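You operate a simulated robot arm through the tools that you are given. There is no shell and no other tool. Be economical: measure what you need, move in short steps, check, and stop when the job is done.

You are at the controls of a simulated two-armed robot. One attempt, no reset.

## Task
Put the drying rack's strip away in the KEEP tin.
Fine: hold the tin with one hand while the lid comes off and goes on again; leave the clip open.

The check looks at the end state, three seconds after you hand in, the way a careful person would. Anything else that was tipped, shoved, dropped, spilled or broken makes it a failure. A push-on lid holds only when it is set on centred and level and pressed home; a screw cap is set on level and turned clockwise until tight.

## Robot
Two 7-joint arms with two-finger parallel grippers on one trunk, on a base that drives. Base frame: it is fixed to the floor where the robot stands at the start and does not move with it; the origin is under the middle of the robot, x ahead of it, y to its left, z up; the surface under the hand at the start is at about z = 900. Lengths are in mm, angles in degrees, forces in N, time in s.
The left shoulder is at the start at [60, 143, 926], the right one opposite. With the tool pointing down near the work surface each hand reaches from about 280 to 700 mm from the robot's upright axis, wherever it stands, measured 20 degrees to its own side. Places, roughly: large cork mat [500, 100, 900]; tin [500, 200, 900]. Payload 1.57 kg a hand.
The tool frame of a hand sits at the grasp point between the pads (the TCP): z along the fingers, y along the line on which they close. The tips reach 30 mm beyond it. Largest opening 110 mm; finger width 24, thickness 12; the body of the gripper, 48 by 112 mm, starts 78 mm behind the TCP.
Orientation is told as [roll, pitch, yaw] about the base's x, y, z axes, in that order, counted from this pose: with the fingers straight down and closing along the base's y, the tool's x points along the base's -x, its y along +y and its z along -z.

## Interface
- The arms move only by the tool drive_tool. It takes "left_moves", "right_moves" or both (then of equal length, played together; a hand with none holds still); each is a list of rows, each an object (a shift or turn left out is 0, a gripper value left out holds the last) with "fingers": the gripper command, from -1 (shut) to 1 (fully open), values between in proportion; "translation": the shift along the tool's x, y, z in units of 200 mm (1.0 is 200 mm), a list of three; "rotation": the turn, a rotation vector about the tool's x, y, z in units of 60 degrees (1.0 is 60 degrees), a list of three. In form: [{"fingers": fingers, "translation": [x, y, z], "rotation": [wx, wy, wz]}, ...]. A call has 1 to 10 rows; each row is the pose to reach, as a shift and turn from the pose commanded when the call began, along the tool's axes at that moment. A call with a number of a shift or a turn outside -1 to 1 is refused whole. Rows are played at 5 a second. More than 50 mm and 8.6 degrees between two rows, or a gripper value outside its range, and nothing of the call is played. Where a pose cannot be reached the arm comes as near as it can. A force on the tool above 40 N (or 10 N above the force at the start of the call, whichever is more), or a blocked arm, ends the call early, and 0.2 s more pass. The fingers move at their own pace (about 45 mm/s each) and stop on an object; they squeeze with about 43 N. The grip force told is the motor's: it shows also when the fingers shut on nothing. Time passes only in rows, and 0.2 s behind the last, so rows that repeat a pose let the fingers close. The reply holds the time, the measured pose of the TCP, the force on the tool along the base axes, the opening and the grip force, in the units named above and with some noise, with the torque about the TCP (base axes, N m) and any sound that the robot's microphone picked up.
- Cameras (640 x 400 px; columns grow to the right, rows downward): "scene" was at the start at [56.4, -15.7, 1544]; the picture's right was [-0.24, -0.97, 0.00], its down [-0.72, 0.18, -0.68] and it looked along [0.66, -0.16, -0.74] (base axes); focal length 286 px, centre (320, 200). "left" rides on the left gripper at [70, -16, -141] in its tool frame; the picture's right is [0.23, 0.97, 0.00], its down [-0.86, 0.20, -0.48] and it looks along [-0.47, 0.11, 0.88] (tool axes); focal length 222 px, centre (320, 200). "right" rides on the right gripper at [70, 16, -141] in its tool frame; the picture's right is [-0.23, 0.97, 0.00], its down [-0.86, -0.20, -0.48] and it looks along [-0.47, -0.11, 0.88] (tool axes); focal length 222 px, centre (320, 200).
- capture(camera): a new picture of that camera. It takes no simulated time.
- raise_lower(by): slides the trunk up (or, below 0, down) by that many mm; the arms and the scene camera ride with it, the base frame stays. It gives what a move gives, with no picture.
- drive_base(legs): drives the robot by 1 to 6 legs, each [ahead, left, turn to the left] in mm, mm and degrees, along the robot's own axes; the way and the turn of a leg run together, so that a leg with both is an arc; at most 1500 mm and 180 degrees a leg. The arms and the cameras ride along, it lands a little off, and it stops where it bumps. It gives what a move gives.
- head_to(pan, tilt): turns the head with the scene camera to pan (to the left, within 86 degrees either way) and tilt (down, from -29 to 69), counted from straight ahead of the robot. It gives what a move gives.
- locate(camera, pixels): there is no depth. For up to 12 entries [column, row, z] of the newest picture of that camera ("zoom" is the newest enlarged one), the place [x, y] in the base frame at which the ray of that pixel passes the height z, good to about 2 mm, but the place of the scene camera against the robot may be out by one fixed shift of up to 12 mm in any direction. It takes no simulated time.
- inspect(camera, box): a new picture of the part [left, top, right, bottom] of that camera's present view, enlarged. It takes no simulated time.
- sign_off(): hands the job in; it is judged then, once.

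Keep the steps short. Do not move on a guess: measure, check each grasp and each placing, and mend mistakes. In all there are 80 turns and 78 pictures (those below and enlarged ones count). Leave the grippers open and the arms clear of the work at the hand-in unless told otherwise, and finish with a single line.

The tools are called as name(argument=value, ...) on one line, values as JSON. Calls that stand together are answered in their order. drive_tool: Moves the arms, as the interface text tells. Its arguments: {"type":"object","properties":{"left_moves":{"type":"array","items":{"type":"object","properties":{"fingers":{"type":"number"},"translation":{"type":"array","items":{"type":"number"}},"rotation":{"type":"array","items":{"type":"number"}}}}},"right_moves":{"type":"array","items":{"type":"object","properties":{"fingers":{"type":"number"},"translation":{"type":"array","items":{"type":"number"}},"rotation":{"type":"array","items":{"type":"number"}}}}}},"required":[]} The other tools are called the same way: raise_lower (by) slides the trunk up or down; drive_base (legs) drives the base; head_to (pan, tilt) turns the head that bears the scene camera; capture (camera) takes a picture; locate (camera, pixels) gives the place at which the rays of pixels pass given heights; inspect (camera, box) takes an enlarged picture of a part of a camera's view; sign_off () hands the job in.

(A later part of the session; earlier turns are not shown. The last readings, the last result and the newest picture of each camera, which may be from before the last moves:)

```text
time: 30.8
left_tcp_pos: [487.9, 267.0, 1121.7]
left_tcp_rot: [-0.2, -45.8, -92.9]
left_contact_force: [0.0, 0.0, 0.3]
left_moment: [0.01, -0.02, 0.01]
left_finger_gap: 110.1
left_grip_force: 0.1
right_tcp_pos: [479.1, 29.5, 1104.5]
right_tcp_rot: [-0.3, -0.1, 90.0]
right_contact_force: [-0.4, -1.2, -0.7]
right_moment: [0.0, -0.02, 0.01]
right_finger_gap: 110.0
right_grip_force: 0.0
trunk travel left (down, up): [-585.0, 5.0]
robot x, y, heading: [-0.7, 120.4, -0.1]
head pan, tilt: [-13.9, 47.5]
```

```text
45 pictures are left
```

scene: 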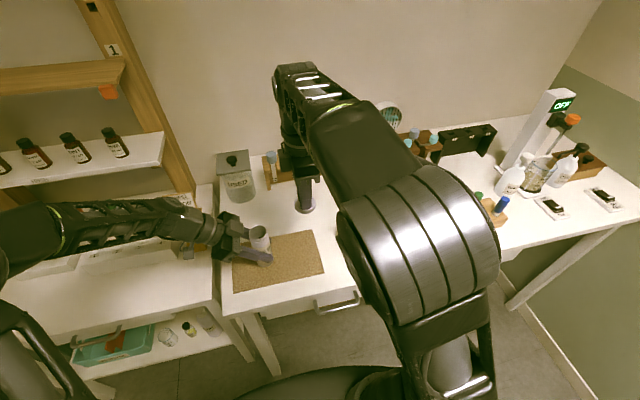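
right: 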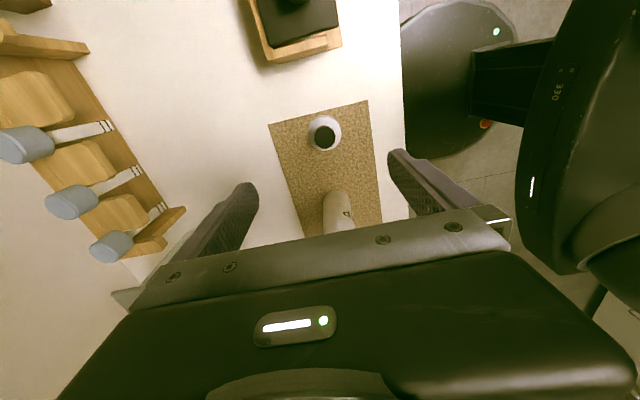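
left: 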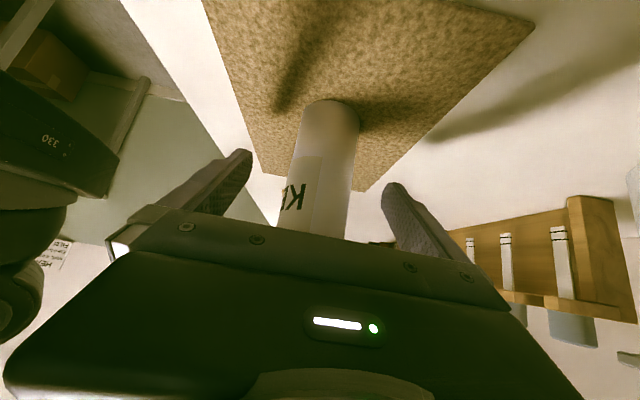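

The tin stands open and undisturbed at (345,210). Now I'll turn the right hand's yaw back (2 calls), ready for working at the rack, after moving up a bit.

drive_tool(right_moves=[{"rotation": [0, 0, 0.125]}, {"rotation": [0, 0, 0.25]}, {"rotation": [0, 0, 0.375]}, {"rotation": [0, 0, 0.5]}, {"rotation": [0, 0, 0.625]}, {"rotation": [0, 0, 0.75]}, {"rotation": [0, 0, 0.875]}, {"rotation": [0, 0, 1.0]}])

drive_tool(right_moves=[{"rotation": [0, 0, 0.125]}, {"rotation": [0, 0, 0.25]}, {"rotation": [0, 0, 0.375]}, {"rotation": [0, 0, 0.5]}])

drive_base(legs=[[0, -340, 0]])

capture(camera="right")

capture(camera="scene")

```text
time: 32.6
left_tcp_pos: [489.2, 266.5, 1120.4]
left_tcp_rot: [-0.2, -45.9, -92.7]
left_contact_force: [-0.7, 0.5, 0.4]
left_moment: [-0.02, -0.01, 0.0]
left_finger_gap: 110.0
left_grip_force: 0.0
right_tcp_pos: [481.5, 31.8, 1106.5]
right_tcp_rot: [-0.1, -0.4, 29.7]
right_contact_force: [-0.3, -0.3, 0.4]
right_moment: [0.0, -0.02, 0.02]
right_finger_gap: 110.0
right_grip_force: 0.1
trunk travel left (down, up): [-585.0, 5.0]
robot x, y, heading: [0.1, 121.3, 0.0]
head pan, tilt: [-13.9, 47.5]
```

```text
time: 33.6
left_tcp_pos: [488.2, 268.2, 1121.9]
left_tcp_rot: [-0.2, -46.0, -92.7]
left_contact_force: [-0.3, 0.1, 0.2]
left_moment: [-0.03, 0.02, -0.02]
left_finger_gap: 110.0
left_grip_force: 0.0
right_tcp_pos: [481.6, 31.8, 1104.6]
right_tcp_rot: [0.1, -0.3, -0.1]
right_contact_force: [-0.3, 0.3, 0.4]
right_moment: [-0.01, 0.02, 0.01]
right_finger_gap: 110.1
right_grip_force: 0.1
trunk travel left (down, up): [-585.0, 5.0]
robot x, y, heading: [-2.6, 117.4, -0.2]
head pan, tilt: [-13.9, 47.5]
```

```text
time: 35.8
left_tcp_pos: [489.5, -73.2, 1121.0]
left_tcp_rot: [-0.1, -45.8, -93.0]
left_contact_force: [0.0, -0.2, -0.2]
left_moment: [-0.01, -0.02, -0.01]
left_finger_gap: 110.2
left_grip_force: 0.2
right_tcp_pos: [481.2, -309.0, 1105.1]
right_tcp_rot: [0.2, -0.3, -0.3]
right_contact_force: [0.5, 0.5, -0.5]
right_moment: [0.02, -0.02, 0.01]
right_finger_gap: 109.7
right_grip_force: 0.1
trunk travel left (down, up): [-585.0, 5.0]
robot x, y, heading: [-3.4, -217.0, -0.3]
head pan, tilt: [-13.9, 47.5]
```

```text
44 pictures are left
```

right: 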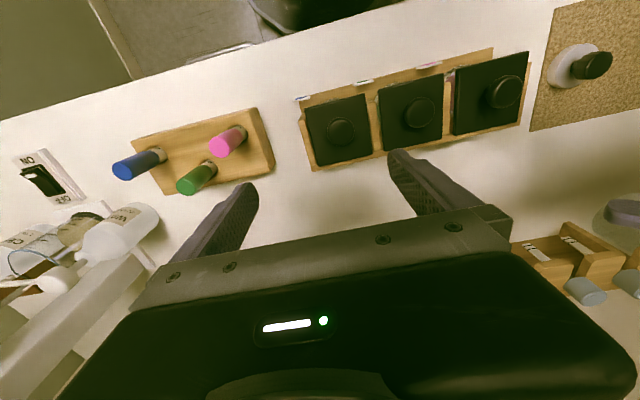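

```text
43 pictures are left
```

scene: 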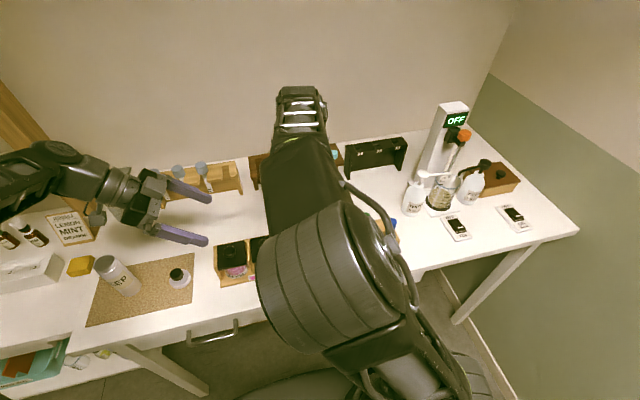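

My right arm blocks the scene view of the rack. I'll pitch the right hand forward 48°, which also turns its camera toward the rack, and look.

drive_tool(right_moves=[{"rotation": [0, -0.135, 0]}, {"rotation": [0, -0.27, 0]}, {"rotation": [0, -0.405, 0]}, {"rotation": [0, -0.54, 0]}, {"rotation": [0, -0.675, 0]}, {"rotation": [0, -0.8, 0]}])

capture(camera="right")

capture(camera="scene")

```text
time: 37.2
left_tcp_pos: [488.8, -72.7, 1120.4]
left_tcp_rot: [-0.2, -45.9, -92.9]
left_contact_force: [0.2, 0.0, 0.2]
left_moment: [0.02, 0.0, 0.02]
left_finger_gap: 110.0
left_grip_force: 0.1
right_tcp_pos: [480.3, -308.7, 1105.7]
right_tcp_rot: [0.2, -48.4, -0.4]
right_contact_force: [-0.7, -0.4, 0.2]
right_moment: [-0.04, 0.0, 0.03]
right_finger_gap: 109.8
right_grip_force: 0.0
trunk travel left (down, up): [-585.0, 5.0]
robot x, y, heading: [1.2, -218.7, -0.2]
head pan, tilt: [-13.9, 47.5]
```

```text
42 pictures are left
```

right: 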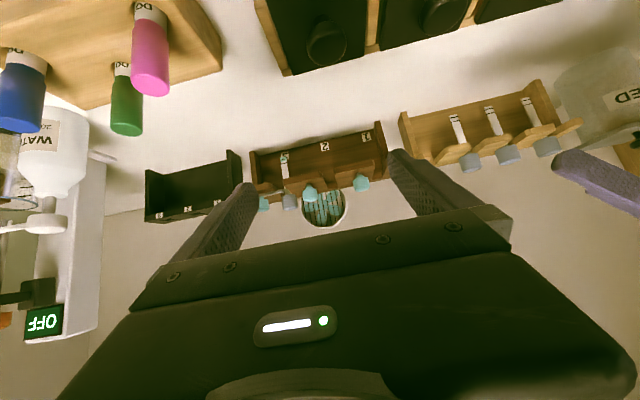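

```text
41 pictures are left
```

scene: 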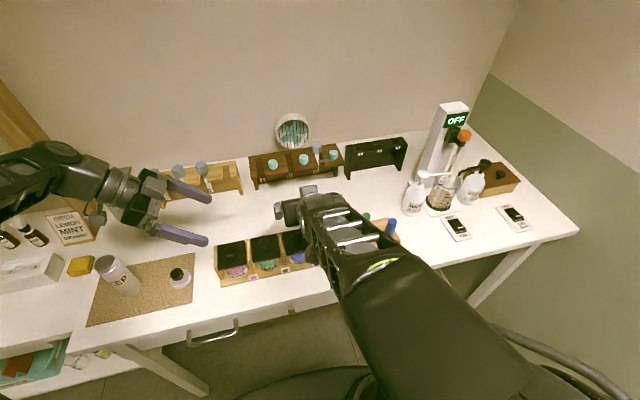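

Both cameras now see the rack. I'll enlarge it in both and locate the head and clip.

inspect(camera="right", box=[240, 120, 400, 220])

inspect(camera="scene", box=[270, 130, 350, 190])

```text
4.00 times, centred on (320, 170) of right
```

zoom: 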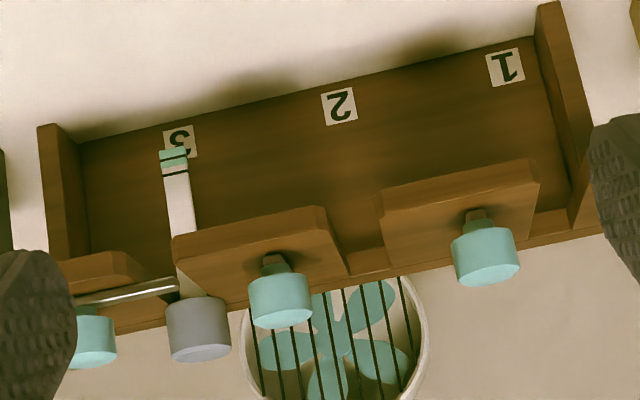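

```text
6.67 times, centred on (310, 160) of scene
```

zoom: 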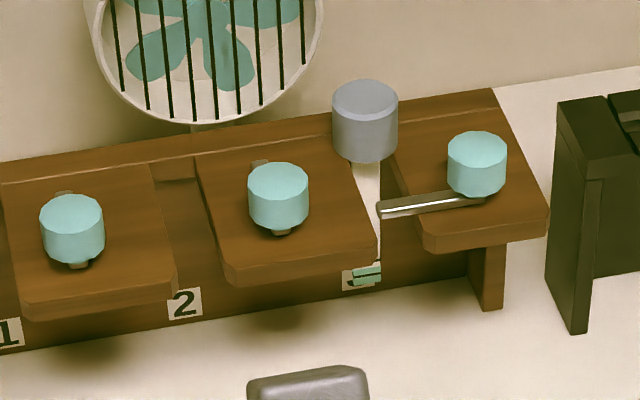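

I'll triangulate the arm tip, head top, knobs and strip bottom end with both cameras.

locate(camera="right", pixels=[[284.5, 191.25, 980], [284.5, 191.25, 1020], [290, 208, 1000], [290, 208, 1060], [310, 199.5, 1000], [310, 199.5, 1040], [283.25, 157.5, 900], [283.25, 157.5, 940], [289, 199, 1000], [264, 210, 1020]])

locate(camera="scene", pixels=[[319, 161.8, 980], [319, 161.8, 1020], [316.7, 144.6, 1000], [316.7, 144.6, 1060], [303.7, 157.3, 1000], [303.7, 157.3, 1040], [317.2, 171.2, 900], [317.2, 171.2, 940], [333.5, 152.2, 1020], [333.5, 152.2, 1000]])

```text
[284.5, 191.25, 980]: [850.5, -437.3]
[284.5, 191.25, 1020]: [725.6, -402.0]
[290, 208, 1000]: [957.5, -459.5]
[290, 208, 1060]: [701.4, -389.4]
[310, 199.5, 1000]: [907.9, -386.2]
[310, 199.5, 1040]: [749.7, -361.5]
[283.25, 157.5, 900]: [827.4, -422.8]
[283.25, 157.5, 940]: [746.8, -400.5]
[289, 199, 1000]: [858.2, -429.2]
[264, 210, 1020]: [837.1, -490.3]
```

```text
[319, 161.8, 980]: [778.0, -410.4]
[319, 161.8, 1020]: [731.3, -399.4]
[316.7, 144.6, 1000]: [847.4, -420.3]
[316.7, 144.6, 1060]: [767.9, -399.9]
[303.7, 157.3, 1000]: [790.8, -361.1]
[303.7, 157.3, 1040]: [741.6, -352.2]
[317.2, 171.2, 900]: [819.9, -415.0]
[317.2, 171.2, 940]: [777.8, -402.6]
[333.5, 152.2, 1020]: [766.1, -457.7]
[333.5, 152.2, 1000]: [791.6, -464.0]
```

The strip hangs at about (785,−414) with its head top near z≈1040; clip 3's pivot is about (727,−460) and its arm tip about (725,−402), so it opens by turning 90° clockwise (back), like clips 1 and 2. I need reach: I'll drive 120 mm ahead (the low base disc goes under the open desk).

drive_base(legs=[[60, 0, 0], [60, 0, 0]])

drive_tool(right_moves=[{"rotation": [0, 0.135, 0]}, {"rotation": [0, 0.27, 0]}, {"rotation": [0, 0.4, 0]}])

capture(camera="right")

```text
time: 38.7
left_tcp_pos: [610.9, -73.8, 1120.2]
left_tcp_rot: [-0.3, -46.0, -92.8]
left_contact_force: [0.2, -0.5, -0.1]
left_moment: [-0.01, 0.03, -0.04]
left_finger_gap: 109.8
left_grip_force: 0.1
right_tcp_pos: [603.1, -309.0, 1103.8]
right_tcp_rot: [0.1, -48.2, -0.4]
right_contact_force: [0.2, 0.6, -0.2]
right_moment: [-0.01, -0.01, 0.0]
right_finger_gap: 109.8
right_grip_force: 0.1
trunk travel left (down, up): [-585.0, 5.0]
robot x, y, heading: [120.9, -215.8, -0.2]
head pan, tilt: [-13.9, 47.5]
```

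```text
time: 39.5
left_tcp_pos: [610.9, -72.9, 1121.0]
left_tcp_rot: [-0.2, -45.9, -92.9]
left_contact_force: [0.9, -0.8, -0.3]
left_moment: [-0.04, 0.0, -0.03]
left_finger_gap: 110.2
left_grip_force: 0.0
right_tcp_pos: [601.2, -309.4, 1105.4]
right_tcp_rot: [0.1, -24.2, -0.5]
right_contact_force: [0.2, 0.0, 0.0]
right_moment: [-0.02, -0.01, 0.0]
right_finger_gap: 110.4
right_grip_force: 0.0
trunk travel left (down, up): [-585.0, 5.0]
robot x, y, heading: [121.3, -215.8, -0.2]
head pan, tilt: [-13.9, 47.5]
```

```text
38 pictures are left
```

right: 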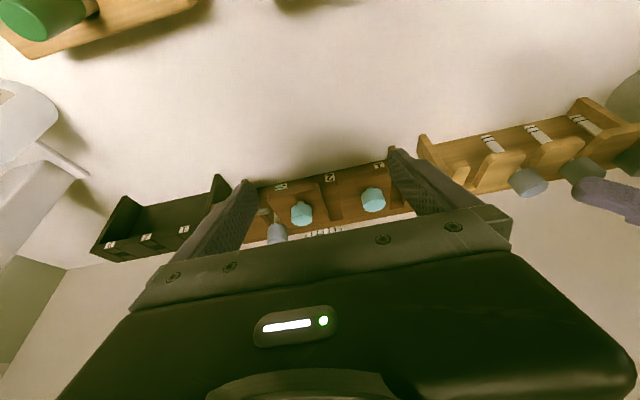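

I'll bring the right hand to y≈−455 and upright, still well in front of the rack (x≈600), to look at the clip squarely.

drive_tool(right_moves=[{"translation": [0, -0.2, 0], "rotation": [0, 0.1, 0]}, {"translation": [0, -0.4, 0], "rotation": [0, 0.2, 0]}, {"translation": [0, -0.6, 0], "rotation": [0, 0.3, 0]}, {"translation": [0, -0.74, 0], "rotation": [0, 0.4, 0]}])

capture(camera="right")

capture(camera="scene")

```text
time: 40.5
left_tcp_pos: [608.6, -73.8, 1120.6]
left_tcp_rot: [-0.1, -45.8, -93.0]
left_contact_force: [0.7, 0.5, -0.8]
left_moment: [0.02, 0.0, -0.01]
left_finger_gap: 109.8
left_grip_force: 0.1
right_tcp_pos: [603.7, -457.8, 1103.3]
right_tcp_rot: [0.1, -0.1, -0.3]
right_contact_force: [-0.8, 0.2, 0.5]
right_moment: [-0.05, 0.04, 0.02]
right_finger_gap: 109.9
right_grip_force: 0.1
trunk travel left (down, up): [-585.0, 5.0]
robot x, y, heading: [118.2, -216.7, -0.3]
head pan, tilt: [-13.9, 47.5]
```

```text
37 pictures are left
```

right: 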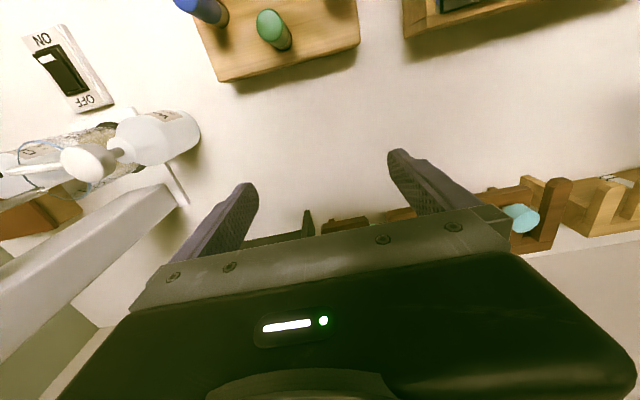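

```text
36 pictures are left
```

scene: 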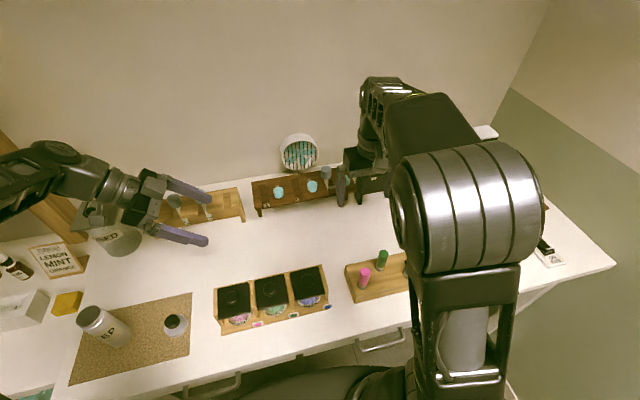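

I'll enlarge the rack in the scene view.

inspect(camera="scene", box=[265, 145, 365, 215])

```text
5.71 times, centred on (315, 180) of scene
```

zoom: 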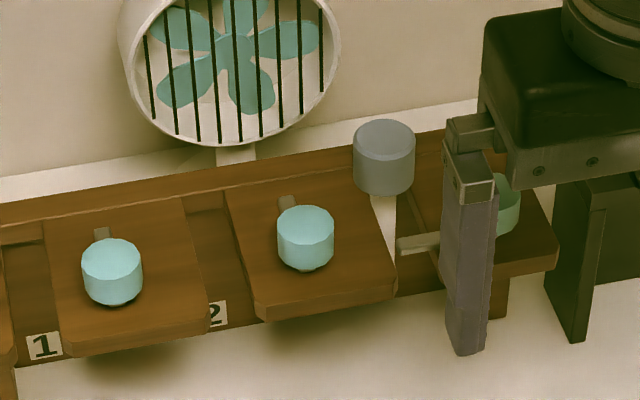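

The left hand camera looks along −y and should see the rack from its end. I'll take that picture.

capture(camera="left")

```text
34 pictures are left
```

left: 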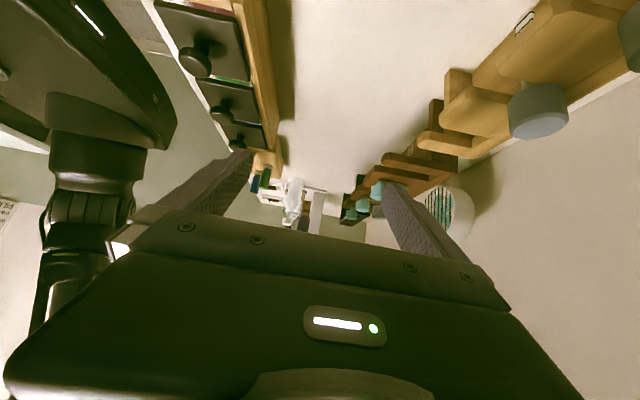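

I'll pitch the right hand 30° forward again at y≈−400 so the clip and head appear between its fingers for a near measurement.

drive_tool(right_moves=[{"translation": [0.1, 0.1, 0], "rotation": [0, -0.14, 0]}, {"translation": [0.2, 0.2, 0], "rotation": [0, -0.28, 0]}, {"translation": [0.2, 0.3, 0], "rotation": [0, -0.42, 0]}, {"translation": [0.2, 0.3, 0], "rotation": [0, -0.56, 0]}])

inspect(camera="right", box=[230, 130, 410, 240])

```text
time: 41.5
left_tcp_pos: [608.1, -73.7, 1121.0]
left_tcp_rot: [0.0, -45.8, -93.1]
left_contact_force: [0.3, 0.1, 0.7]
left_moment: [0.01, -0.04, 0.01]
left_finger_gap: 110.3
left_grip_force: 0.0
right_tcp_pos: [560.2, -396.9, 1104.4]
right_tcp_rot: [0.2, -34.0, -0.4]
right_contact_force: [0.0, 0.4, 0.0]
right_moment: [0.04, -0.02, -0.01]
right_finger_gap: 110.0
right_grip_force: 0.1
trunk travel left (down, up): [-585.0, 5.0]
robot x, y, heading: [119.1, -214.1, -0.5]
head pan, tilt: [-13.9, 47.5]
```

```text
3.56 times, centred on (320, 185) of right
```

zoom: 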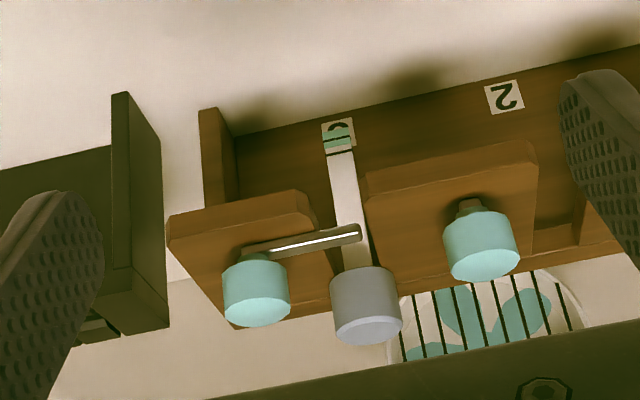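

I'll locate the same points in both cameras at two heights each.

locate(camera="right", pixels=[[302.3, 215.9, 1030], [302.3, 215.9, 1050], [334, 222.1, 1030], [334, 222.1, 1050], [331.2, 194, 1000], [331.2, 194, 1020], [325, 164.8, 900], [325, 164.8, 920], [365.5, 203.3, 1030], [365.5, 203.3, 1050], [331, 207, 1010]])

locate(camera="scene", pixels=[[312.4, 183.9, 1030], [312.4, 183.9, 1050], [326.4, 168.3, 1030], [326.4, 168.3, 1050], [328.8, 187.5, 1000], [328.8, 187.5, 1020]])

```text
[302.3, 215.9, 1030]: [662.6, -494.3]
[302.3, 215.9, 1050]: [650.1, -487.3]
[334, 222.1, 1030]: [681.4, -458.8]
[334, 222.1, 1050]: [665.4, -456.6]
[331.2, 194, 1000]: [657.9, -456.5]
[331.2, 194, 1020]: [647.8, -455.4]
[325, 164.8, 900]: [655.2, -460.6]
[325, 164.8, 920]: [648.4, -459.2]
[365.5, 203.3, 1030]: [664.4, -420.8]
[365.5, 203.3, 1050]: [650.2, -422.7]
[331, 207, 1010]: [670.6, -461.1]
```

```text
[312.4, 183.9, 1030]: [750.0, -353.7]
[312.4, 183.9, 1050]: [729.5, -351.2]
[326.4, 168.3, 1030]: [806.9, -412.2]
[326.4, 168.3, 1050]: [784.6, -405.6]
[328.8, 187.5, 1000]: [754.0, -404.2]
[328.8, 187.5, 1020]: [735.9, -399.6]
```

The right-camera locate used the older capture; I'll redo those with the newest zoom.

locate(camera="zoom", pixels=[[257, 310, 1030], [257, 310, 1050], [370, 332, 1030], [370, 332, 1050], [360, 232, 1000], [360, 232, 1020], [338, 128, 900], [338, 128, 920], [482, 265, 1030], [482, 265, 1050], [250, 250, 1010], [250, 250, 1000]])

```text
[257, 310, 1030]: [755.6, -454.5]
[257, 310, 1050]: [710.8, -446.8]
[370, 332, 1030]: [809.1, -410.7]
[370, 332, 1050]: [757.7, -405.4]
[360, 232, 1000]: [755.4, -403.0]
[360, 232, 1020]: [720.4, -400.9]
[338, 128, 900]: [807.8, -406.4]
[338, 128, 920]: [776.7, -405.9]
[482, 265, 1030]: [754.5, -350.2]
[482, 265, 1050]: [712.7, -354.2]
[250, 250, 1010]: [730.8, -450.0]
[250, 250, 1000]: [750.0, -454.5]
```

Measured: clip knob 3 centre (722,−449), top z≈1045; arm tip (724,−401), z≈1018; head top (780,−409), z≈1041. The arm swings past the head with a few mm. I'll grip the knob from above starting at yaw +90° and turn it clockwise to yaw 0. First get upright and yawed.

drive_tool(right_moves=[{"rotation": [0, 0.14, 0]}, {"rotation": [0, 0.28, 0]}, {"rotation": [0, 0.42, 0]}, {"rotation": [0, 0.567, 0]}])

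drive_tool(right_moves=[{"translation": [-0.06, -0.03, 0], "rotation": [0, 0, -0.125], "fingers": 0.1}, {"translation": [-0.12, -0.06, 0], "rotation": [0, 0, -0.25]}, {"translation": [-0.18, -0.1, 0], "rotation": [0, 0, -0.375]}, {"translation": [-0.24, -0.13, 0], "rotation": [0, 0, -0.5]}, {"translation": [-0.3, -0.16, 0], "rotation": [0, 0, -0.625]}, {"translation": [-0.36, -0.19, 0], "rotation": [0, 0, -0.75]}, {"translation": [-0.43, -0.23, 0], "rotation": [0, 0, -0.875]}, {"translation": [-0.5, -0.26, 0], "rotation": [0, 0, -1.0]}])

drive_tool(right_moves=[{"rotation": [0, 0, -0.125]}, {"rotation": [0, 0, -0.25]}, {"rotation": [0, 0, -0.375]}, {"rotation": [0, 0, -0.5]}])

```text
refused: row 4 steps farther than a row can; nothing moved
```

```text
time: 43.3
left_tcp_pos: [609.1, -74.8, 1120.3]
left_tcp_rot: [-0.1, -45.9, -93.0]
left_contact_force: [0.0, -0.2, 0.8]
left_moment: [-0.01, 0.02, 0.0]
left_finger_gap: 110.2
left_grip_force: 0.0
right_tcp_pos: [643.6, -449.7, 1159.7]
right_tcp_rot: [-30.2, -16.2, 64.2]
right_contact_force: [0.5, -0.3, 0.7]
right_moment: [0.03, 0.02, 0.0]
right_finger_gap: 60.5
right_grip_force: 0.1
trunk travel left (down, up): [-585.0, 5.0]
robot x, y, heading: [125.3, -216.8, 0.1]
head pan, tilt: [-13.9, 47.5]
```

```text
time: 44.3
left_tcp_pos: [608.8, -73.8, 1121.4]
left_tcp_rot: [-0.2, -45.8, -93.0]
left_contact_force: [-0.5, 0.4, 0.4]
left_moment: [0.03, 0.0, 0.0]
left_finger_gap: 110.2
left_grip_force: 0.1
right_tcp_pos: [643.7, -449.7, 1159.7]
right_tcp_rot: [-34.0, 0.1, 89.7]
right_contact_force: [0.2, 0.1, 1.1]
right_moment: [0.0, 0.0, -0.01]
right_finger_gap: 60.5
right_grip_force: 0.0
trunk travel left (down, up): [-585.0, 5.0]
robot x, y, heading: [117.0, -216.8, -0.4]
head pan, tilt: [-13.9, 47.5]
```

The un-pitch was refused but the yaw ran; the tool is safe and high, still leaning 34°. I'll take the lean out now.

drive_tool(right_moves=[{"rotation": [-0.14, 0, 0]}, {"rotation": [-0.28, 0, 0]}, {"rotation": [-0.42, 0, 0]}, {"rotation": [-0.56, 0, 0]}, {"rotation": [-0.567, 0, 0]}])

```text
time: 45.5
left_tcp_pos: [609.6, -75.0, 1120.6]
left_tcp_rot: [-0.1, -45.7, -93.1]
left_contact_force: [-0.4, -0.6, 0.4]
left_moment: [0.04, -0.01, 0.0]
left_finger_gap: 110.0
left_grip_force: 0.0
right_tcp_pos: [642.0, -448.8, 1148.2]
right_tcp_rot: [0.3, -0.6, 90.0]
right_contact_force: [-0.6, -1.1, 0.7]
right_moment: [0.02, -0.01, 0.0]
right_finger_gap: 60.6
right_grip_force: 0.1
right hand out of reach, approached as far as the arm can: row 4, 5
trunk travel left (down, up): [-585.0, 5.0]
robot x, y, heading: [122.3, -218.9, -0.4]
head pan, tilt: [-13.9, 47.5]
```

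Upright. I'll lower to z≈1085 and advance 80 mm in x to sit above knob 3 (tips at 1055, above the knob top).

drive_tool(right_moves=[{"translation": [0, 0, 0.15]}, {"translation": [0, 0, 0.3]}, {"translation": [0, -0.2, 0.31]}, {"translation": [0, -0.4, 0.31]}])

inspect(camera="scene", box=[265, 125, 405, 225])

capture(camera="right")

```text
time: 46.5
left_tcp_pos: [609.3, -74.2, 1121.0]
left_tcp_rot: [-0.1, -46.0, -93.0]
left_contact_force: [-0.1, -0.4, 0.2]
left_moment: [0.01, -0.01, 0.01]
left_finger_gap: 110.3
left_grip_force: 0.0
right_tcp_pos: [724.4, -444.7, 1085.3]
right_tcp_rot: [0.2, -0.1, 89.7]
right_contact_force: [0.3, -0.8, 0.0]
right_moment: [-0.02, 0.02, -0.04]
right_finger_gap: 60.6
right_grip_force: 0.1
trunk travel left (down, up): [-585.0, 5.0]
robot x, y, heading: [121.3, -217.6, -0.3]
head pan, tilt: [-13.9, 47.5]
```

```text
4.00 times, centred on (335, 175) of scene
```

zoom: 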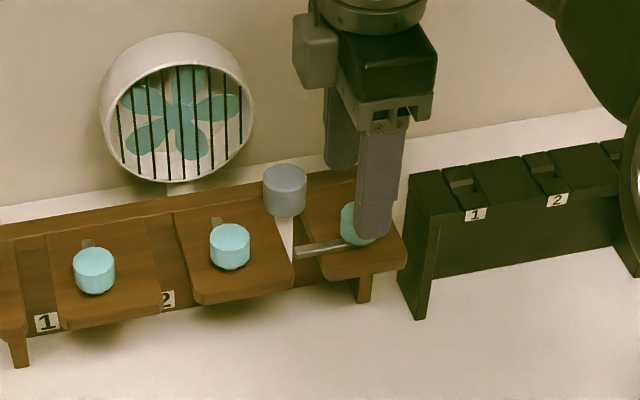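

```text
31 pictures are left
```

right: 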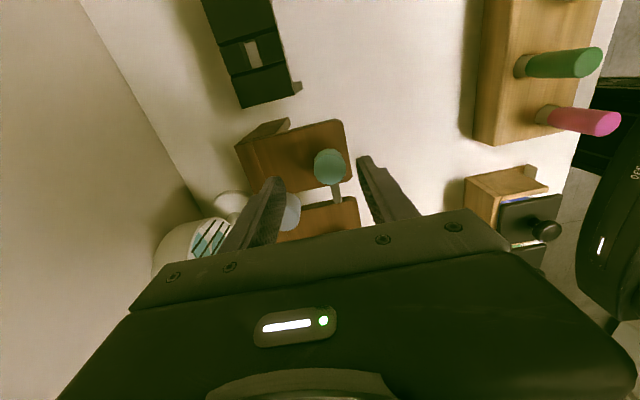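

The knob shows at (330,165) between the fingers; I'll locate it.

locate(camera="right", pixels=[[330, 165, 1045], [330, 165, 1040], [316, 165, 1045], [345, 165, 1045], [338, 200, 1018], [289, 205, 1041], [289, 205, 1030]])

inspect(camera="right", box=[230, 110, 410, 240])

```text
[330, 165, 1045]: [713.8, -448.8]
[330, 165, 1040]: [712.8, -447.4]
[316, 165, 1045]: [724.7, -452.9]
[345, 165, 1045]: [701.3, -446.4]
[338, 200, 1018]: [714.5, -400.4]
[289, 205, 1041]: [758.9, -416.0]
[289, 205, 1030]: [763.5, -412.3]
```

```text
3.08 times, centred on (320, 175) of right
```

zoom: 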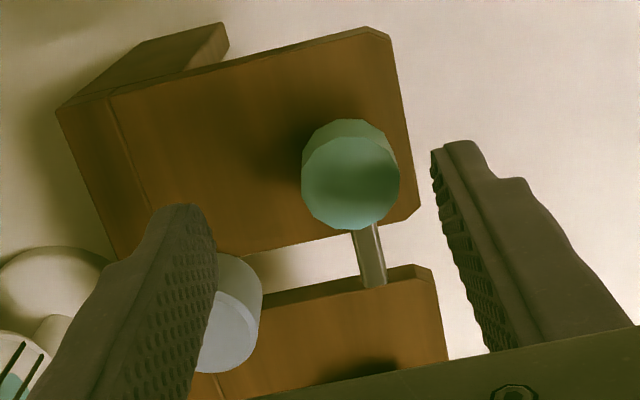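

Knob centre ≈ (714,−446). I'll shift 10 mm back in x, descend to z≈1057 and close.

drive_tool(right_moves=[{"translation": [0.005, 0.05, 0]}, {"translation": [0.005, 0.05, 0.07]}, {"translation": [0.005, 0.05, 0.14]}])

inspect(camera="right", box=[230, 110, 410, 240])

```text
time: 47.3
left_tcp_pos: [609.6, -74.2, 1121.3]
left_tcp_rot: [-0.2, -45.8, -93.0]
left_contact_force: [0.0, 0.5, -0.2]
left_moment: [0.0, 0.01, -0.02]
left_finger_gap: 110.1
left_grip_force: 0.1
right_tcp_pos: [712.9, -448.3, 1058.2]
right_tcp_rot: [0.0, -0.1, 89.7]
right_contact_force: [-0.8, 0.8, -0.5]
right_moment: [0.02, -0.01, 0.01]
right_finger_gap: 60.8
right_grip_force: 0.0
trunk travel left (down, up): [-585.0, 5.0]
robot x, y, heading: [120.6, -217.0, -0.1]
head pan, tilt: [-13.9, 47.5]
```

```text
3.08 times, centred on (320, 175) of right
```

zoom: 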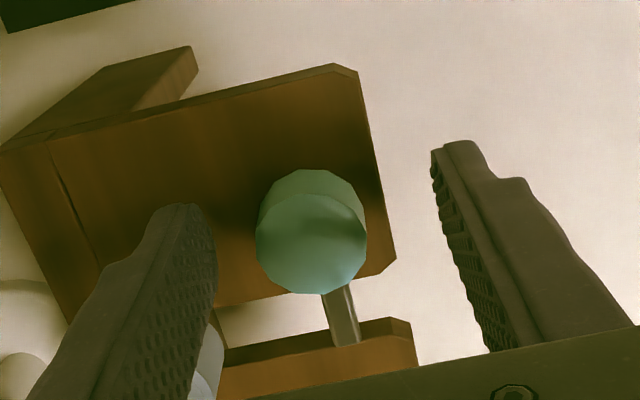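

Checking the knob centre again at this lower view.

locate(camera="zoom", pixels=[[312, 240, 1045], [257, 240, 1045], [366, 240, 1045], [312, 292, 1045], [312, 193, 1045], [312, 240, 1040]])

```text
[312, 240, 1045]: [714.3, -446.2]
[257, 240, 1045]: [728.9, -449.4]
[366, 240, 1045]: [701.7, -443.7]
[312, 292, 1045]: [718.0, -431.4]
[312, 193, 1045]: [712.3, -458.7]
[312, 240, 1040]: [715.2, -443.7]
```

Knob at (714.5,−445.5), TCP within 2.5 mm. I'll correct 2 mm and close on the knob.

drive_tool(right_moves=[{"translation": [-0.012, -0.007, 0]}, {"translation": [-0.012, -0.007, 0], "fingers": -1}, {"translation": [-0.012, -0.007, 0], "fingers": -1}, {"translation": [-0.012, -0.007, 0], "fingers": -1}, {"translation": [-0.012, -0.007, 0], "fingers": -1}])

drive_tool(right_moves=[{"rotation": [0, 0, 0.1]}, {"rotation": [0, 0, 0.2]}, {"rotation": [0, 0, 0.3]}])

inspect(camera="scene", box=[295, 145, 375, 205])

```text
time: 48.5
left_tcp_pos: [609.8, -72.7, 1120.5]
left_tcp_rot: [-0.1, -45.9, -92.9]
left_contact_force: [-0.1, 0.9, 0.2]
left_moment: [0.01, -0.01, -0.04]
left_finger_gap: 110.1
left_grip_force: 0.0
right_tcp_pos: [715.5, -446.1, 1057.4]
right_tcp_rot: [0.0, -0.1, 89.7]
right_contact_force: [6.4, -0.5, 0.1]
right_moment: [-0.02, -0.36, -0.01]
right_finger_gap: 28.1
right_grip_force: 32.1
trunk travel left (down, up): [-585.0, 5.0]
robot x, y, heading: [121.8, -213.9, -0.3]
head pan, tilt: [-13.9, 47.5]
```

```text
time: 49.3
left_tcp_pos: [609.6, -73.0, 1119.7]
left_tcp_rot: [-0.3, -46.0, -92.9]
left_contact_force: [0.9, 0.4, 0.4]
left_moment: [0.03, 0.01, -0.04]
left_finger_gap: 110.0
left_grip_force: 0.1
right_tcp_pos: [715.3, -445.5, 1057.6]
right_tcp_rot: [0.1, -0.1, 71.6]
right_contact_force: [12.9, -0.6, 0.0]
right_moment: [0.26, -0.6, 0.01]
right_finger_gap: 27.7
right_grip_force: 38.2
trunk travel left (down, up): [-585.0, 5.0]
robot x, y, heading: [118.0, -215.5, -0.3]
head pan, tilt: [-13.9, 47.5]
```

```text
6.67 times, centred on (335, 175) of scene
```

zoom: 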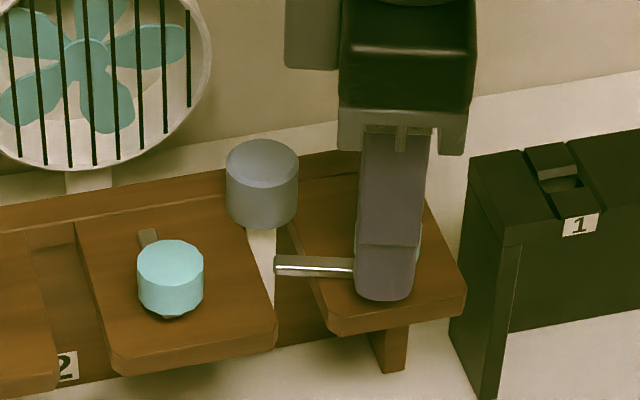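

The arm swings back smoothly (no torque), with a 13 N side load showing I'm ~2 mm short in x. I'll nudge +2 mm x and continue turning.

drive_tool(right_moves=[{"translation": [-0.003, -0.0095, 0], "rotation": [0, 0, 0.1]}, {"translation": [-0.003, -0.0095, 0], "rotation": [0, 0, 0.2]}, {"translation": [-0.003, -0.0095, 0], "rotation": [0, 0, 0.3]}, {"translation": [-0.003, -0.0095, 0], "rotation": [0, 0, 0.4]}, {"translation": [-0.003, -0.0095, 0], "rotation": [0, 0, 0.5]}])

inspect(camera="scene", box=[295, 145, 375, 205])

```text
time: 50.5
left_tcp_pos: [610.4, -73.5, 1118.9]
left_tcp_rot: [-0.2, -45.9, -93.0]
left_contact_force: [-0.4, -0.6, 0.4]
left_moment: [0.0, 0.0, -0.04]
left_finger_gap: 110.0
left_grip_force: 0.0
right_tcp_pos: [716.2, -446.5, 1057.1]
right_tcp_rot: [0.2, 0.1, 41.6]
right_contact_force: [10.4, 0.1, 3.8]
right_moment: [0.44, -0.88, 0.02]
right_finger_gap: 27.8
right_grip_force: 37.9
trunk travel left (down, up): [-585.0, 5.0]
robot x, y, heading: [122.0, -216.0, -0.3]
head pan, tilt: [-13.9, 47.5]
```

```text
6.67 times, centred on (335, 175) of scene
```

zoom: 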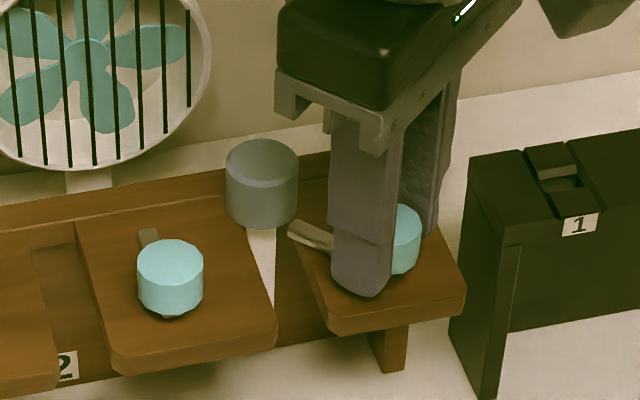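

The arm has turned about 48° and clears the head. I'll finish the remaining ~45°.

drive_tool(right_moves=[{"rotation": [0, 0, 0.1]}, {"rotation": [0, 0, 0.2]}, {"rotation": [0, 0, 0.3]}, {"rotation": [0, 0, 0.4]}, {"rotation": [0, 0, 0.5]}, {"rotation": [0, 0, 0.6]}, {"rotation": [0, 0, 0.7]}, {"rotation": [0, 0, 0.75]}])

inspect(camera="scene", box=[295, 145, 375, 205])

```text
time: 52.3
left_tcp_pos: [609.6, -74.3, 1120.9]
left_tcp_rot: [-0.3, -45.9, -93.1]
left_contact_force: [0.3, -1.1, 0.7]
left_moment: [-0.01, -0.01, 0.0]
left_finger_gap: 110.1
left_grip_force: 0.1
right_tcp_pos: [715.9, -447.2, 1057.5]
right_tcp_rot: [0.1, 0.2, -3.3]
right_contact_force: [9.8, -4.2, 9.7]
right_moment: [-0.13, -0.17, 0.31]
right_finger_gap: 27.6
right_grip_force: 38.3
trunk travel left (down, up): [-585.0, 5.0]
robot x, y, heading: [119.6, -218.1, -0.4]
head pan, tilt: [-13.9, 47.5]
```

```text
6.67 times, centred on (335, 175) of scene
```

zoom: 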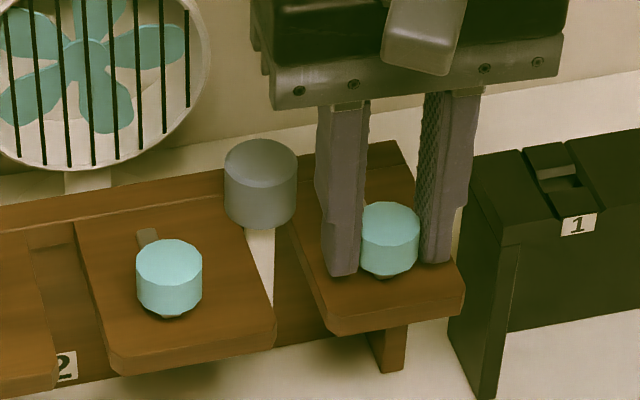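

The clip arm now points back and a small torque shows it is at its stop. I'll open to 60 mm, rise 60 mm and look.

drive_tool(right_moves=[{"fingers": 0.1}, {"fingers": 0.1}, {"fingers": 0.1}, {"translation": [0, 0, -0.1]}, {"translation": [0, 0, -0.3]}, {"translation": [0.1, 0, -0.35]}])

inspect(camera="scene", box=[275, 135, 375, 205])

```text
time: 53.7
left_tcp_pos: [608.2, -72.2, 1120.3]
left_tcp_rot: [-0.1, -45.9, -92.9]
left_contact_force: [-0.7, -0.2, -0.2]
left_moment: [0.02, -0.02, 0.02]
left_finger_gap: 110.1
left_grip_force: 0.1
right_tcp_pos: [692.6, -444.8, 1128.4]
right_tcp_rot: [0.1, 0.0, -3.2]
right_contact_force: [-0.3, 0.0, 0.6]
right_moment: [-0.02, -0.03, -0.02]
right_finger_gap: 60.7
right_grip_force: 0.2
right hand out of reach, approached as far as the arm can: row 5
trunk travel left (down, up): [-585.0, 5.0]
robot x, y, heading: [118.6, -217.3, -0.0]
head pan, tilt: [-13.9, 47.5]
```

```text
5.71 times, centred on (325, 170) of scene
```

zoom: 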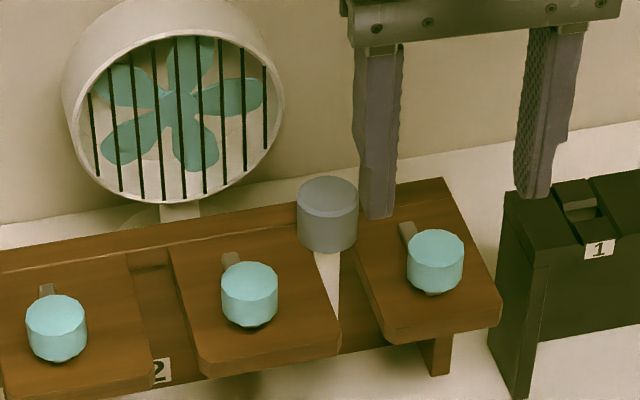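

All three clips now match: clip 3 is open. Next I'll pitch the right hand 35° forward (for reach) and line up with the head in y, staying high.

drive_tool(right_moves=[{"translation": [0.1, 0.09, 0], "rotation": [0, 0, -0.053]}, {"translation": [0.2, 0.18, 0], "rotation": [0, 0, -0.053]}])

drive_tool(right_moves=[{"rotation": [0, -0.12, 0]}, {"rotation": [0, -0.24, 0]}, {"rotation": [0, -0.36, 0]}, {"rotation": [0, -0.48, 0]}, {"rotation": [0, -0.583, 0]}])

inspect(camera="right", box=[230, 110, 410, 240])

```text
time: 54.3
left_tcp_pos: [608.5, -72.9, 1120.7]
left_tcp_rot: [-0.2, -45.9, -93.1]
left_contact_force: [-0.1, -0.2, 0.0]
left_moment: [0.02, 0.02, -0.04]
left_finger_gap: 110.0
left_grip_force: 0.1
right_tcp_pos: [656.1, -407.1, 1128.3]
right_tcp_rot: [0.1, 0.0, -0.1]
right_contact_force: [-0.6, 0.6, -0.3]
right_moment: [0.0, 0.0, 0.0]
right_finger_gap: 60.4
right_grip_force: 0.1
trunk travel left (down, up): [-585.0, 5.0]
robot x, y, heading: [119.2, -219.2, -0.4]
head pan, tilt: [-13.9, 47.5]
```

```text
time: 55.5
left_tcp_pos: [608.5, -72.9, 1122.1]
left_tcp_rot: [-0.2, -45.9, -93.0]
left_contact_force: [-1.0, 0.1, 1.4]
left_moment: [-0.03, -0.04, 0.01]
left_finger_gap: 110.0
left_grip_force: 0.0
right_tcp_pos: [658.0, -406.5, 1128.6]
right_tcp_rot: [0.3, -35.0, -0.2]
right_contact_force: [-0.5, 0.4, 0.1]
right_moment: [0.03, 0.0, -0.01]
right_finger_gap: 60.5
right_grip_force: 0.0
trunk travel left (down, up): [-585.0, 5.0]
robot x, y, heading: [121.6, -217.5, -0.4]
head pan, tilt: [-13.9, 47.5]
```

```text
3.08 times, centred on (320, 175) of right
```

zoom: 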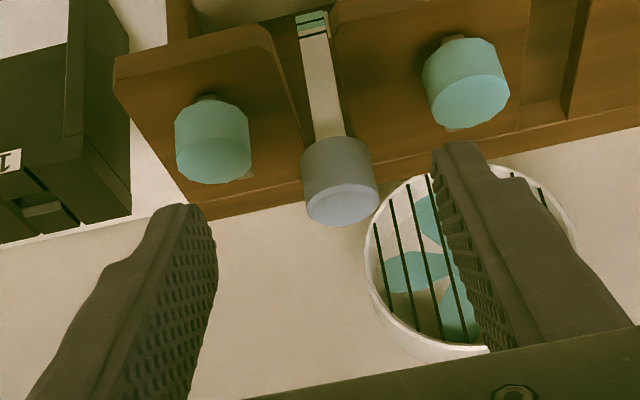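

I'll locate the head top (340,205) and re-check knob 3 (215,165) for height calibration.

locate(camera="zoom", pixels=[[340, 205, 1035], [340, 205, 1041], [340, 205, 1048], [302, 195, 1041], [379, 195, 1041], [213, 163, 1045], [213, 163, 1040], [466, 100, 1045], [312, 20, 920]])

```text
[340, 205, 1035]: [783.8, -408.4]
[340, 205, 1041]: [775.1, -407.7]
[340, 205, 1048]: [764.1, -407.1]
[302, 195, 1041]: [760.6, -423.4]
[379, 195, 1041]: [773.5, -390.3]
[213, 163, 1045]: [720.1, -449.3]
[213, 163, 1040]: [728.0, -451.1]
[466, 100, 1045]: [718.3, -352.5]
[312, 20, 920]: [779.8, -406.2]
```

Head at ≈ (776,−408), Ø≈33. I'll approach along the finger axis, stopping 25 mm short to check.

drive_tool(right_moves=[{"translation": [-0.12, -0.007, 0]}, {"translation": [-0.232, -0.007, 0.1]}, {"translation": [-0.232, -0.007, 0.3]}, {"translation": [-0.232, -0.007, 0.49]}])

inspect(camera="right", box=[230, 110, 410, 240])

inspect(camera="scene", box=[275, 135, 375, 205])

```text
time: 56.5
left_tcp_pos: [609.7, -73.2, 1119.3]
left_tcp_rot: [-0.3, -45.9, -93.0]
left_contact_force: [-0.7, 0.4, -0.9]
left_moment: [0.0, -0.03, -0.03]
left_finger_gap: 110.0
left_grip_force: 0.1
right_tcp_pos: [752.9, -409.7, 1072.5]
right_tcp_rot: [0.2, -34.9, -0.2]
right_contact_force: [0.6, 0.6, -0.7]
right_moment: [0.04, -0.02, 0.01]
right_finger_gap: 60.3
right_grip_force: 0.0
trunk travel left (down, up): [-585.0, 5.0]
robot x, y, heading: [119.5, -217.1, -0.4]
head pan, tilt: [-13.9, 47.5]
```

```text
3.08 times, centred on (320, 175) of right
```

zoom: 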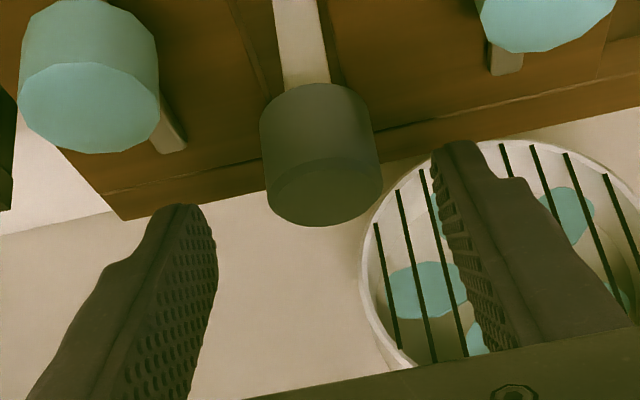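

```text
5.71 times, centred on (325, 170) of scene
```

zoom: 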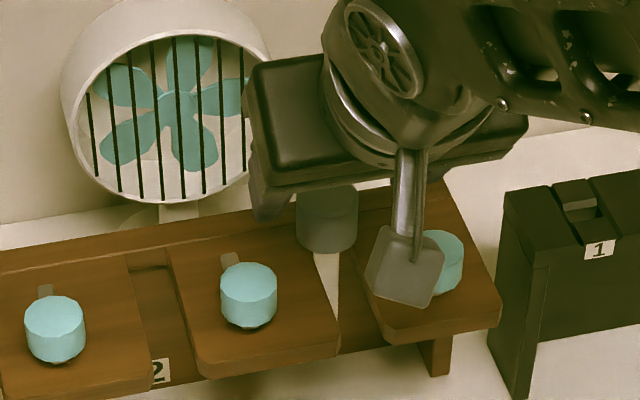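

inspect(camera="right", box=[270, 120, 370, 200])

locate(camera="zoom", pixels=[[350, 290, 1041], [350, 290, 1035], [258, 245, 1035], [434, 245, 1035], [350, 353, 1041], [320, 130, 1010]])

```text
5.00 times, centred on (320, 160) of right
```

zoom: 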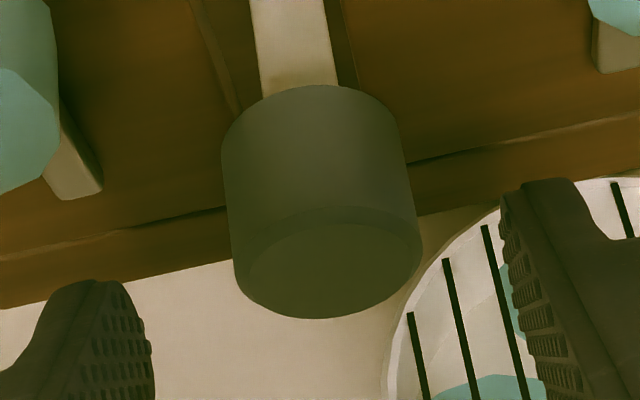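

```text
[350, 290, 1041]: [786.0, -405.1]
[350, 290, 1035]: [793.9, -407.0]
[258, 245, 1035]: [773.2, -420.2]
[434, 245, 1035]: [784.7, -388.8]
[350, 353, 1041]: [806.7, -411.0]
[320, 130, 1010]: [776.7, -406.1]
```

Head top centre ≈ (778,−407). I'll advance the last 24 mm, shift 2 mm in y and close on the head.

drive_tool(right_moves=[{"translation": [0, 0.01, 0.06]}, {"translation": [0, 0.01, 0.12]}, {"translation": [0, 0.01, 0.12], "fingers": -1}, {"translation": [0, 0.01, 0.12], "fingers": -1}, {"translation": [0, 0.01, 0.12], "fingers": -1}, {"translation": [0, 0.01, 0.12], "fingers": -1}])

inspect(camera="right", box=[230, 80, 410, 220])

```text
time: 57.9
left_tcp_pos: [608.4, -72.9, 1121.2]
left_tcp_rot: [-0.2, -45.9, -93.1]
left_contact_force: [0.9, 0.7, 0.4]
left_moment: [0.0, -0.02, -0.01]
left_finger_gap: 110.1
left_grip_force: 0.2
right_tcp_pos: [764.8, -407.6, 1054.3]
right_tcp_rot: [0.0, -35.0, -0.2]
right_contact_force: [-0.2, 0.2, 1.4]
right_moment: [0.03, 0.0, 0.05]
right_finger_gap: 30.3
right_grip_force: 33.8
trunk travel left (down, up): [-585.0, 5.0]
robot x, y, heading: [116.6, -216.3, -0.5]
head pan, tilt: [-13.9, 47.5]
```

```text
2.86 times, centred on (320, 150) of right
```

zoom: 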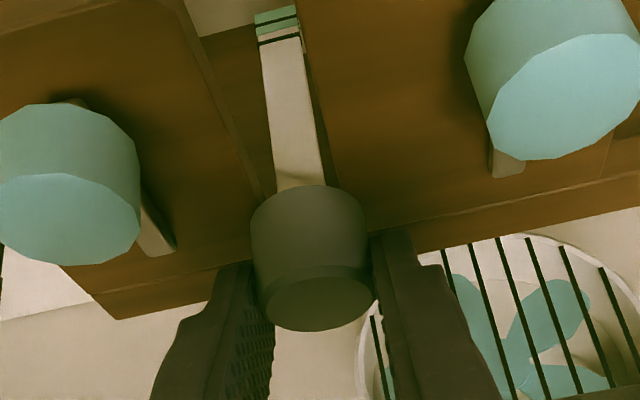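

Head gripped (30 mm). I'll lift straight up 50 mm slowly and check.

drive_tool(right_moves=[{"translation": [-0.023, 0, -0.033]}, {"translation": [-0.057, 0, -0.082]}, {"translation": [-0.1, 0, -0.143]}, {"translation": [-0.144, 0, -0.205]}])

inspect(camera="right", box=[200, 40, 440, 220])

```text
time: 58.9
left_tcp_pos: [610.3, -72.8, 1120.4]
left_tcp_rot: [-0.2, -46.0, -93.0]
left_contact_force: [0.1, -0.8, -0.2]
left_moment: [0.01, 0.02, 0.02]
left_finger_gap: 110.0
left_grip_force: 0.1
right_tcp_pos: [763.8, -405.5, 1105.7]
right_tcp_rot: [0.1, -34.9, -0.2]
right_contact_force: [0.3, 0.2, -0.5]
right_moment: [0.0, -0.02, 0.02]
right_finger_gap: 30.0
right_grip_force: 40.0
trunk travel left (down, up): [-585.0, 5.0]
robot x, y, heading: [118.7, -216.0, -0.3]
head pan, tilt: [-13.9, 47.5]
```

```text
2.22 times, centred on (320, 130) of right
```

zoom: 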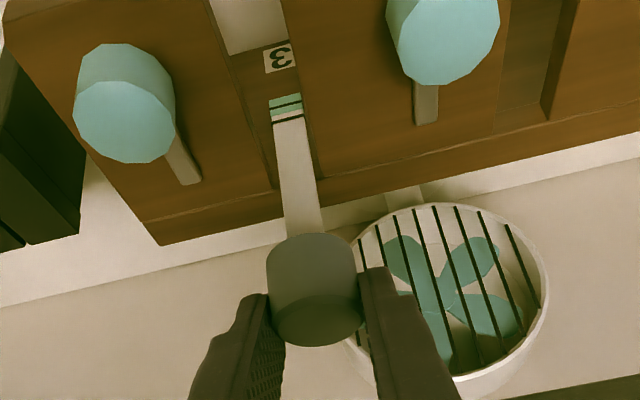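

The strip hangs free in the slot. I'll draw it forward (−x) out of the open slot while rising slightly.

drive_tool(right_moves=[{"translation": [0.15, 0, -0.178]}, {"translation": [0.3, 0, -0.356]}, {"translation": [0.45, 0, -0.534]}, {"translation": [0.6, 0, -0.712]}])

capture(camera="right")

capture(camera="scene")

```text
time: 59.9
left_tcp_pos: [608.0, -73.8, 1121.6]
left_tcp_rot: [-0.1, -45.9, -93.0]
left_contact_force: [-0.6, 0.2, 0.0]
left_moment: [0.01, 0.0, 0.0]
left_finger_gap: 110.0
left_grip_force: 0.1
right_tcp_pos: [584.8, -405.4, 1152.6]
right_tcp_rot: [0.0, -34.9, -0.2]
right_contact_force: [-0.3, 0.0, -0.7]
right_moment: [0.01, -0.03, -0.01]
right_finger_gap: 30.2
right_grip_force: 39.7
trunk travel left (down, up): [-585.0, 5.0]
robot x, y, heading: [121.8, -216.6, -0.3]
head pan, tilt: [-13.9, 47.5]
```

```text
18 pictures are left
```

right: 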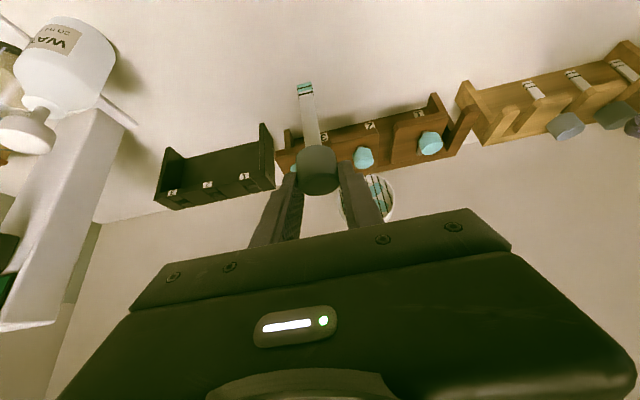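

```text
17 pictures are left
```

scene: 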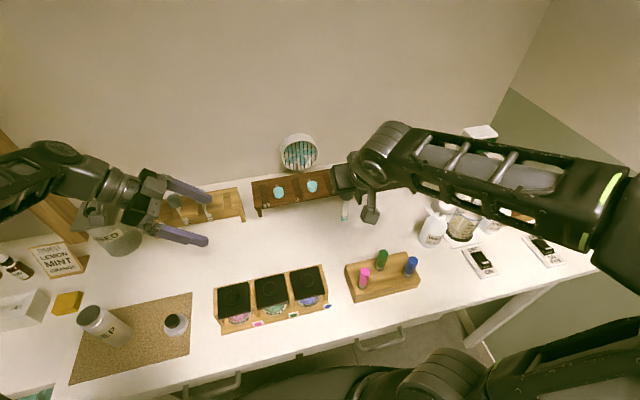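

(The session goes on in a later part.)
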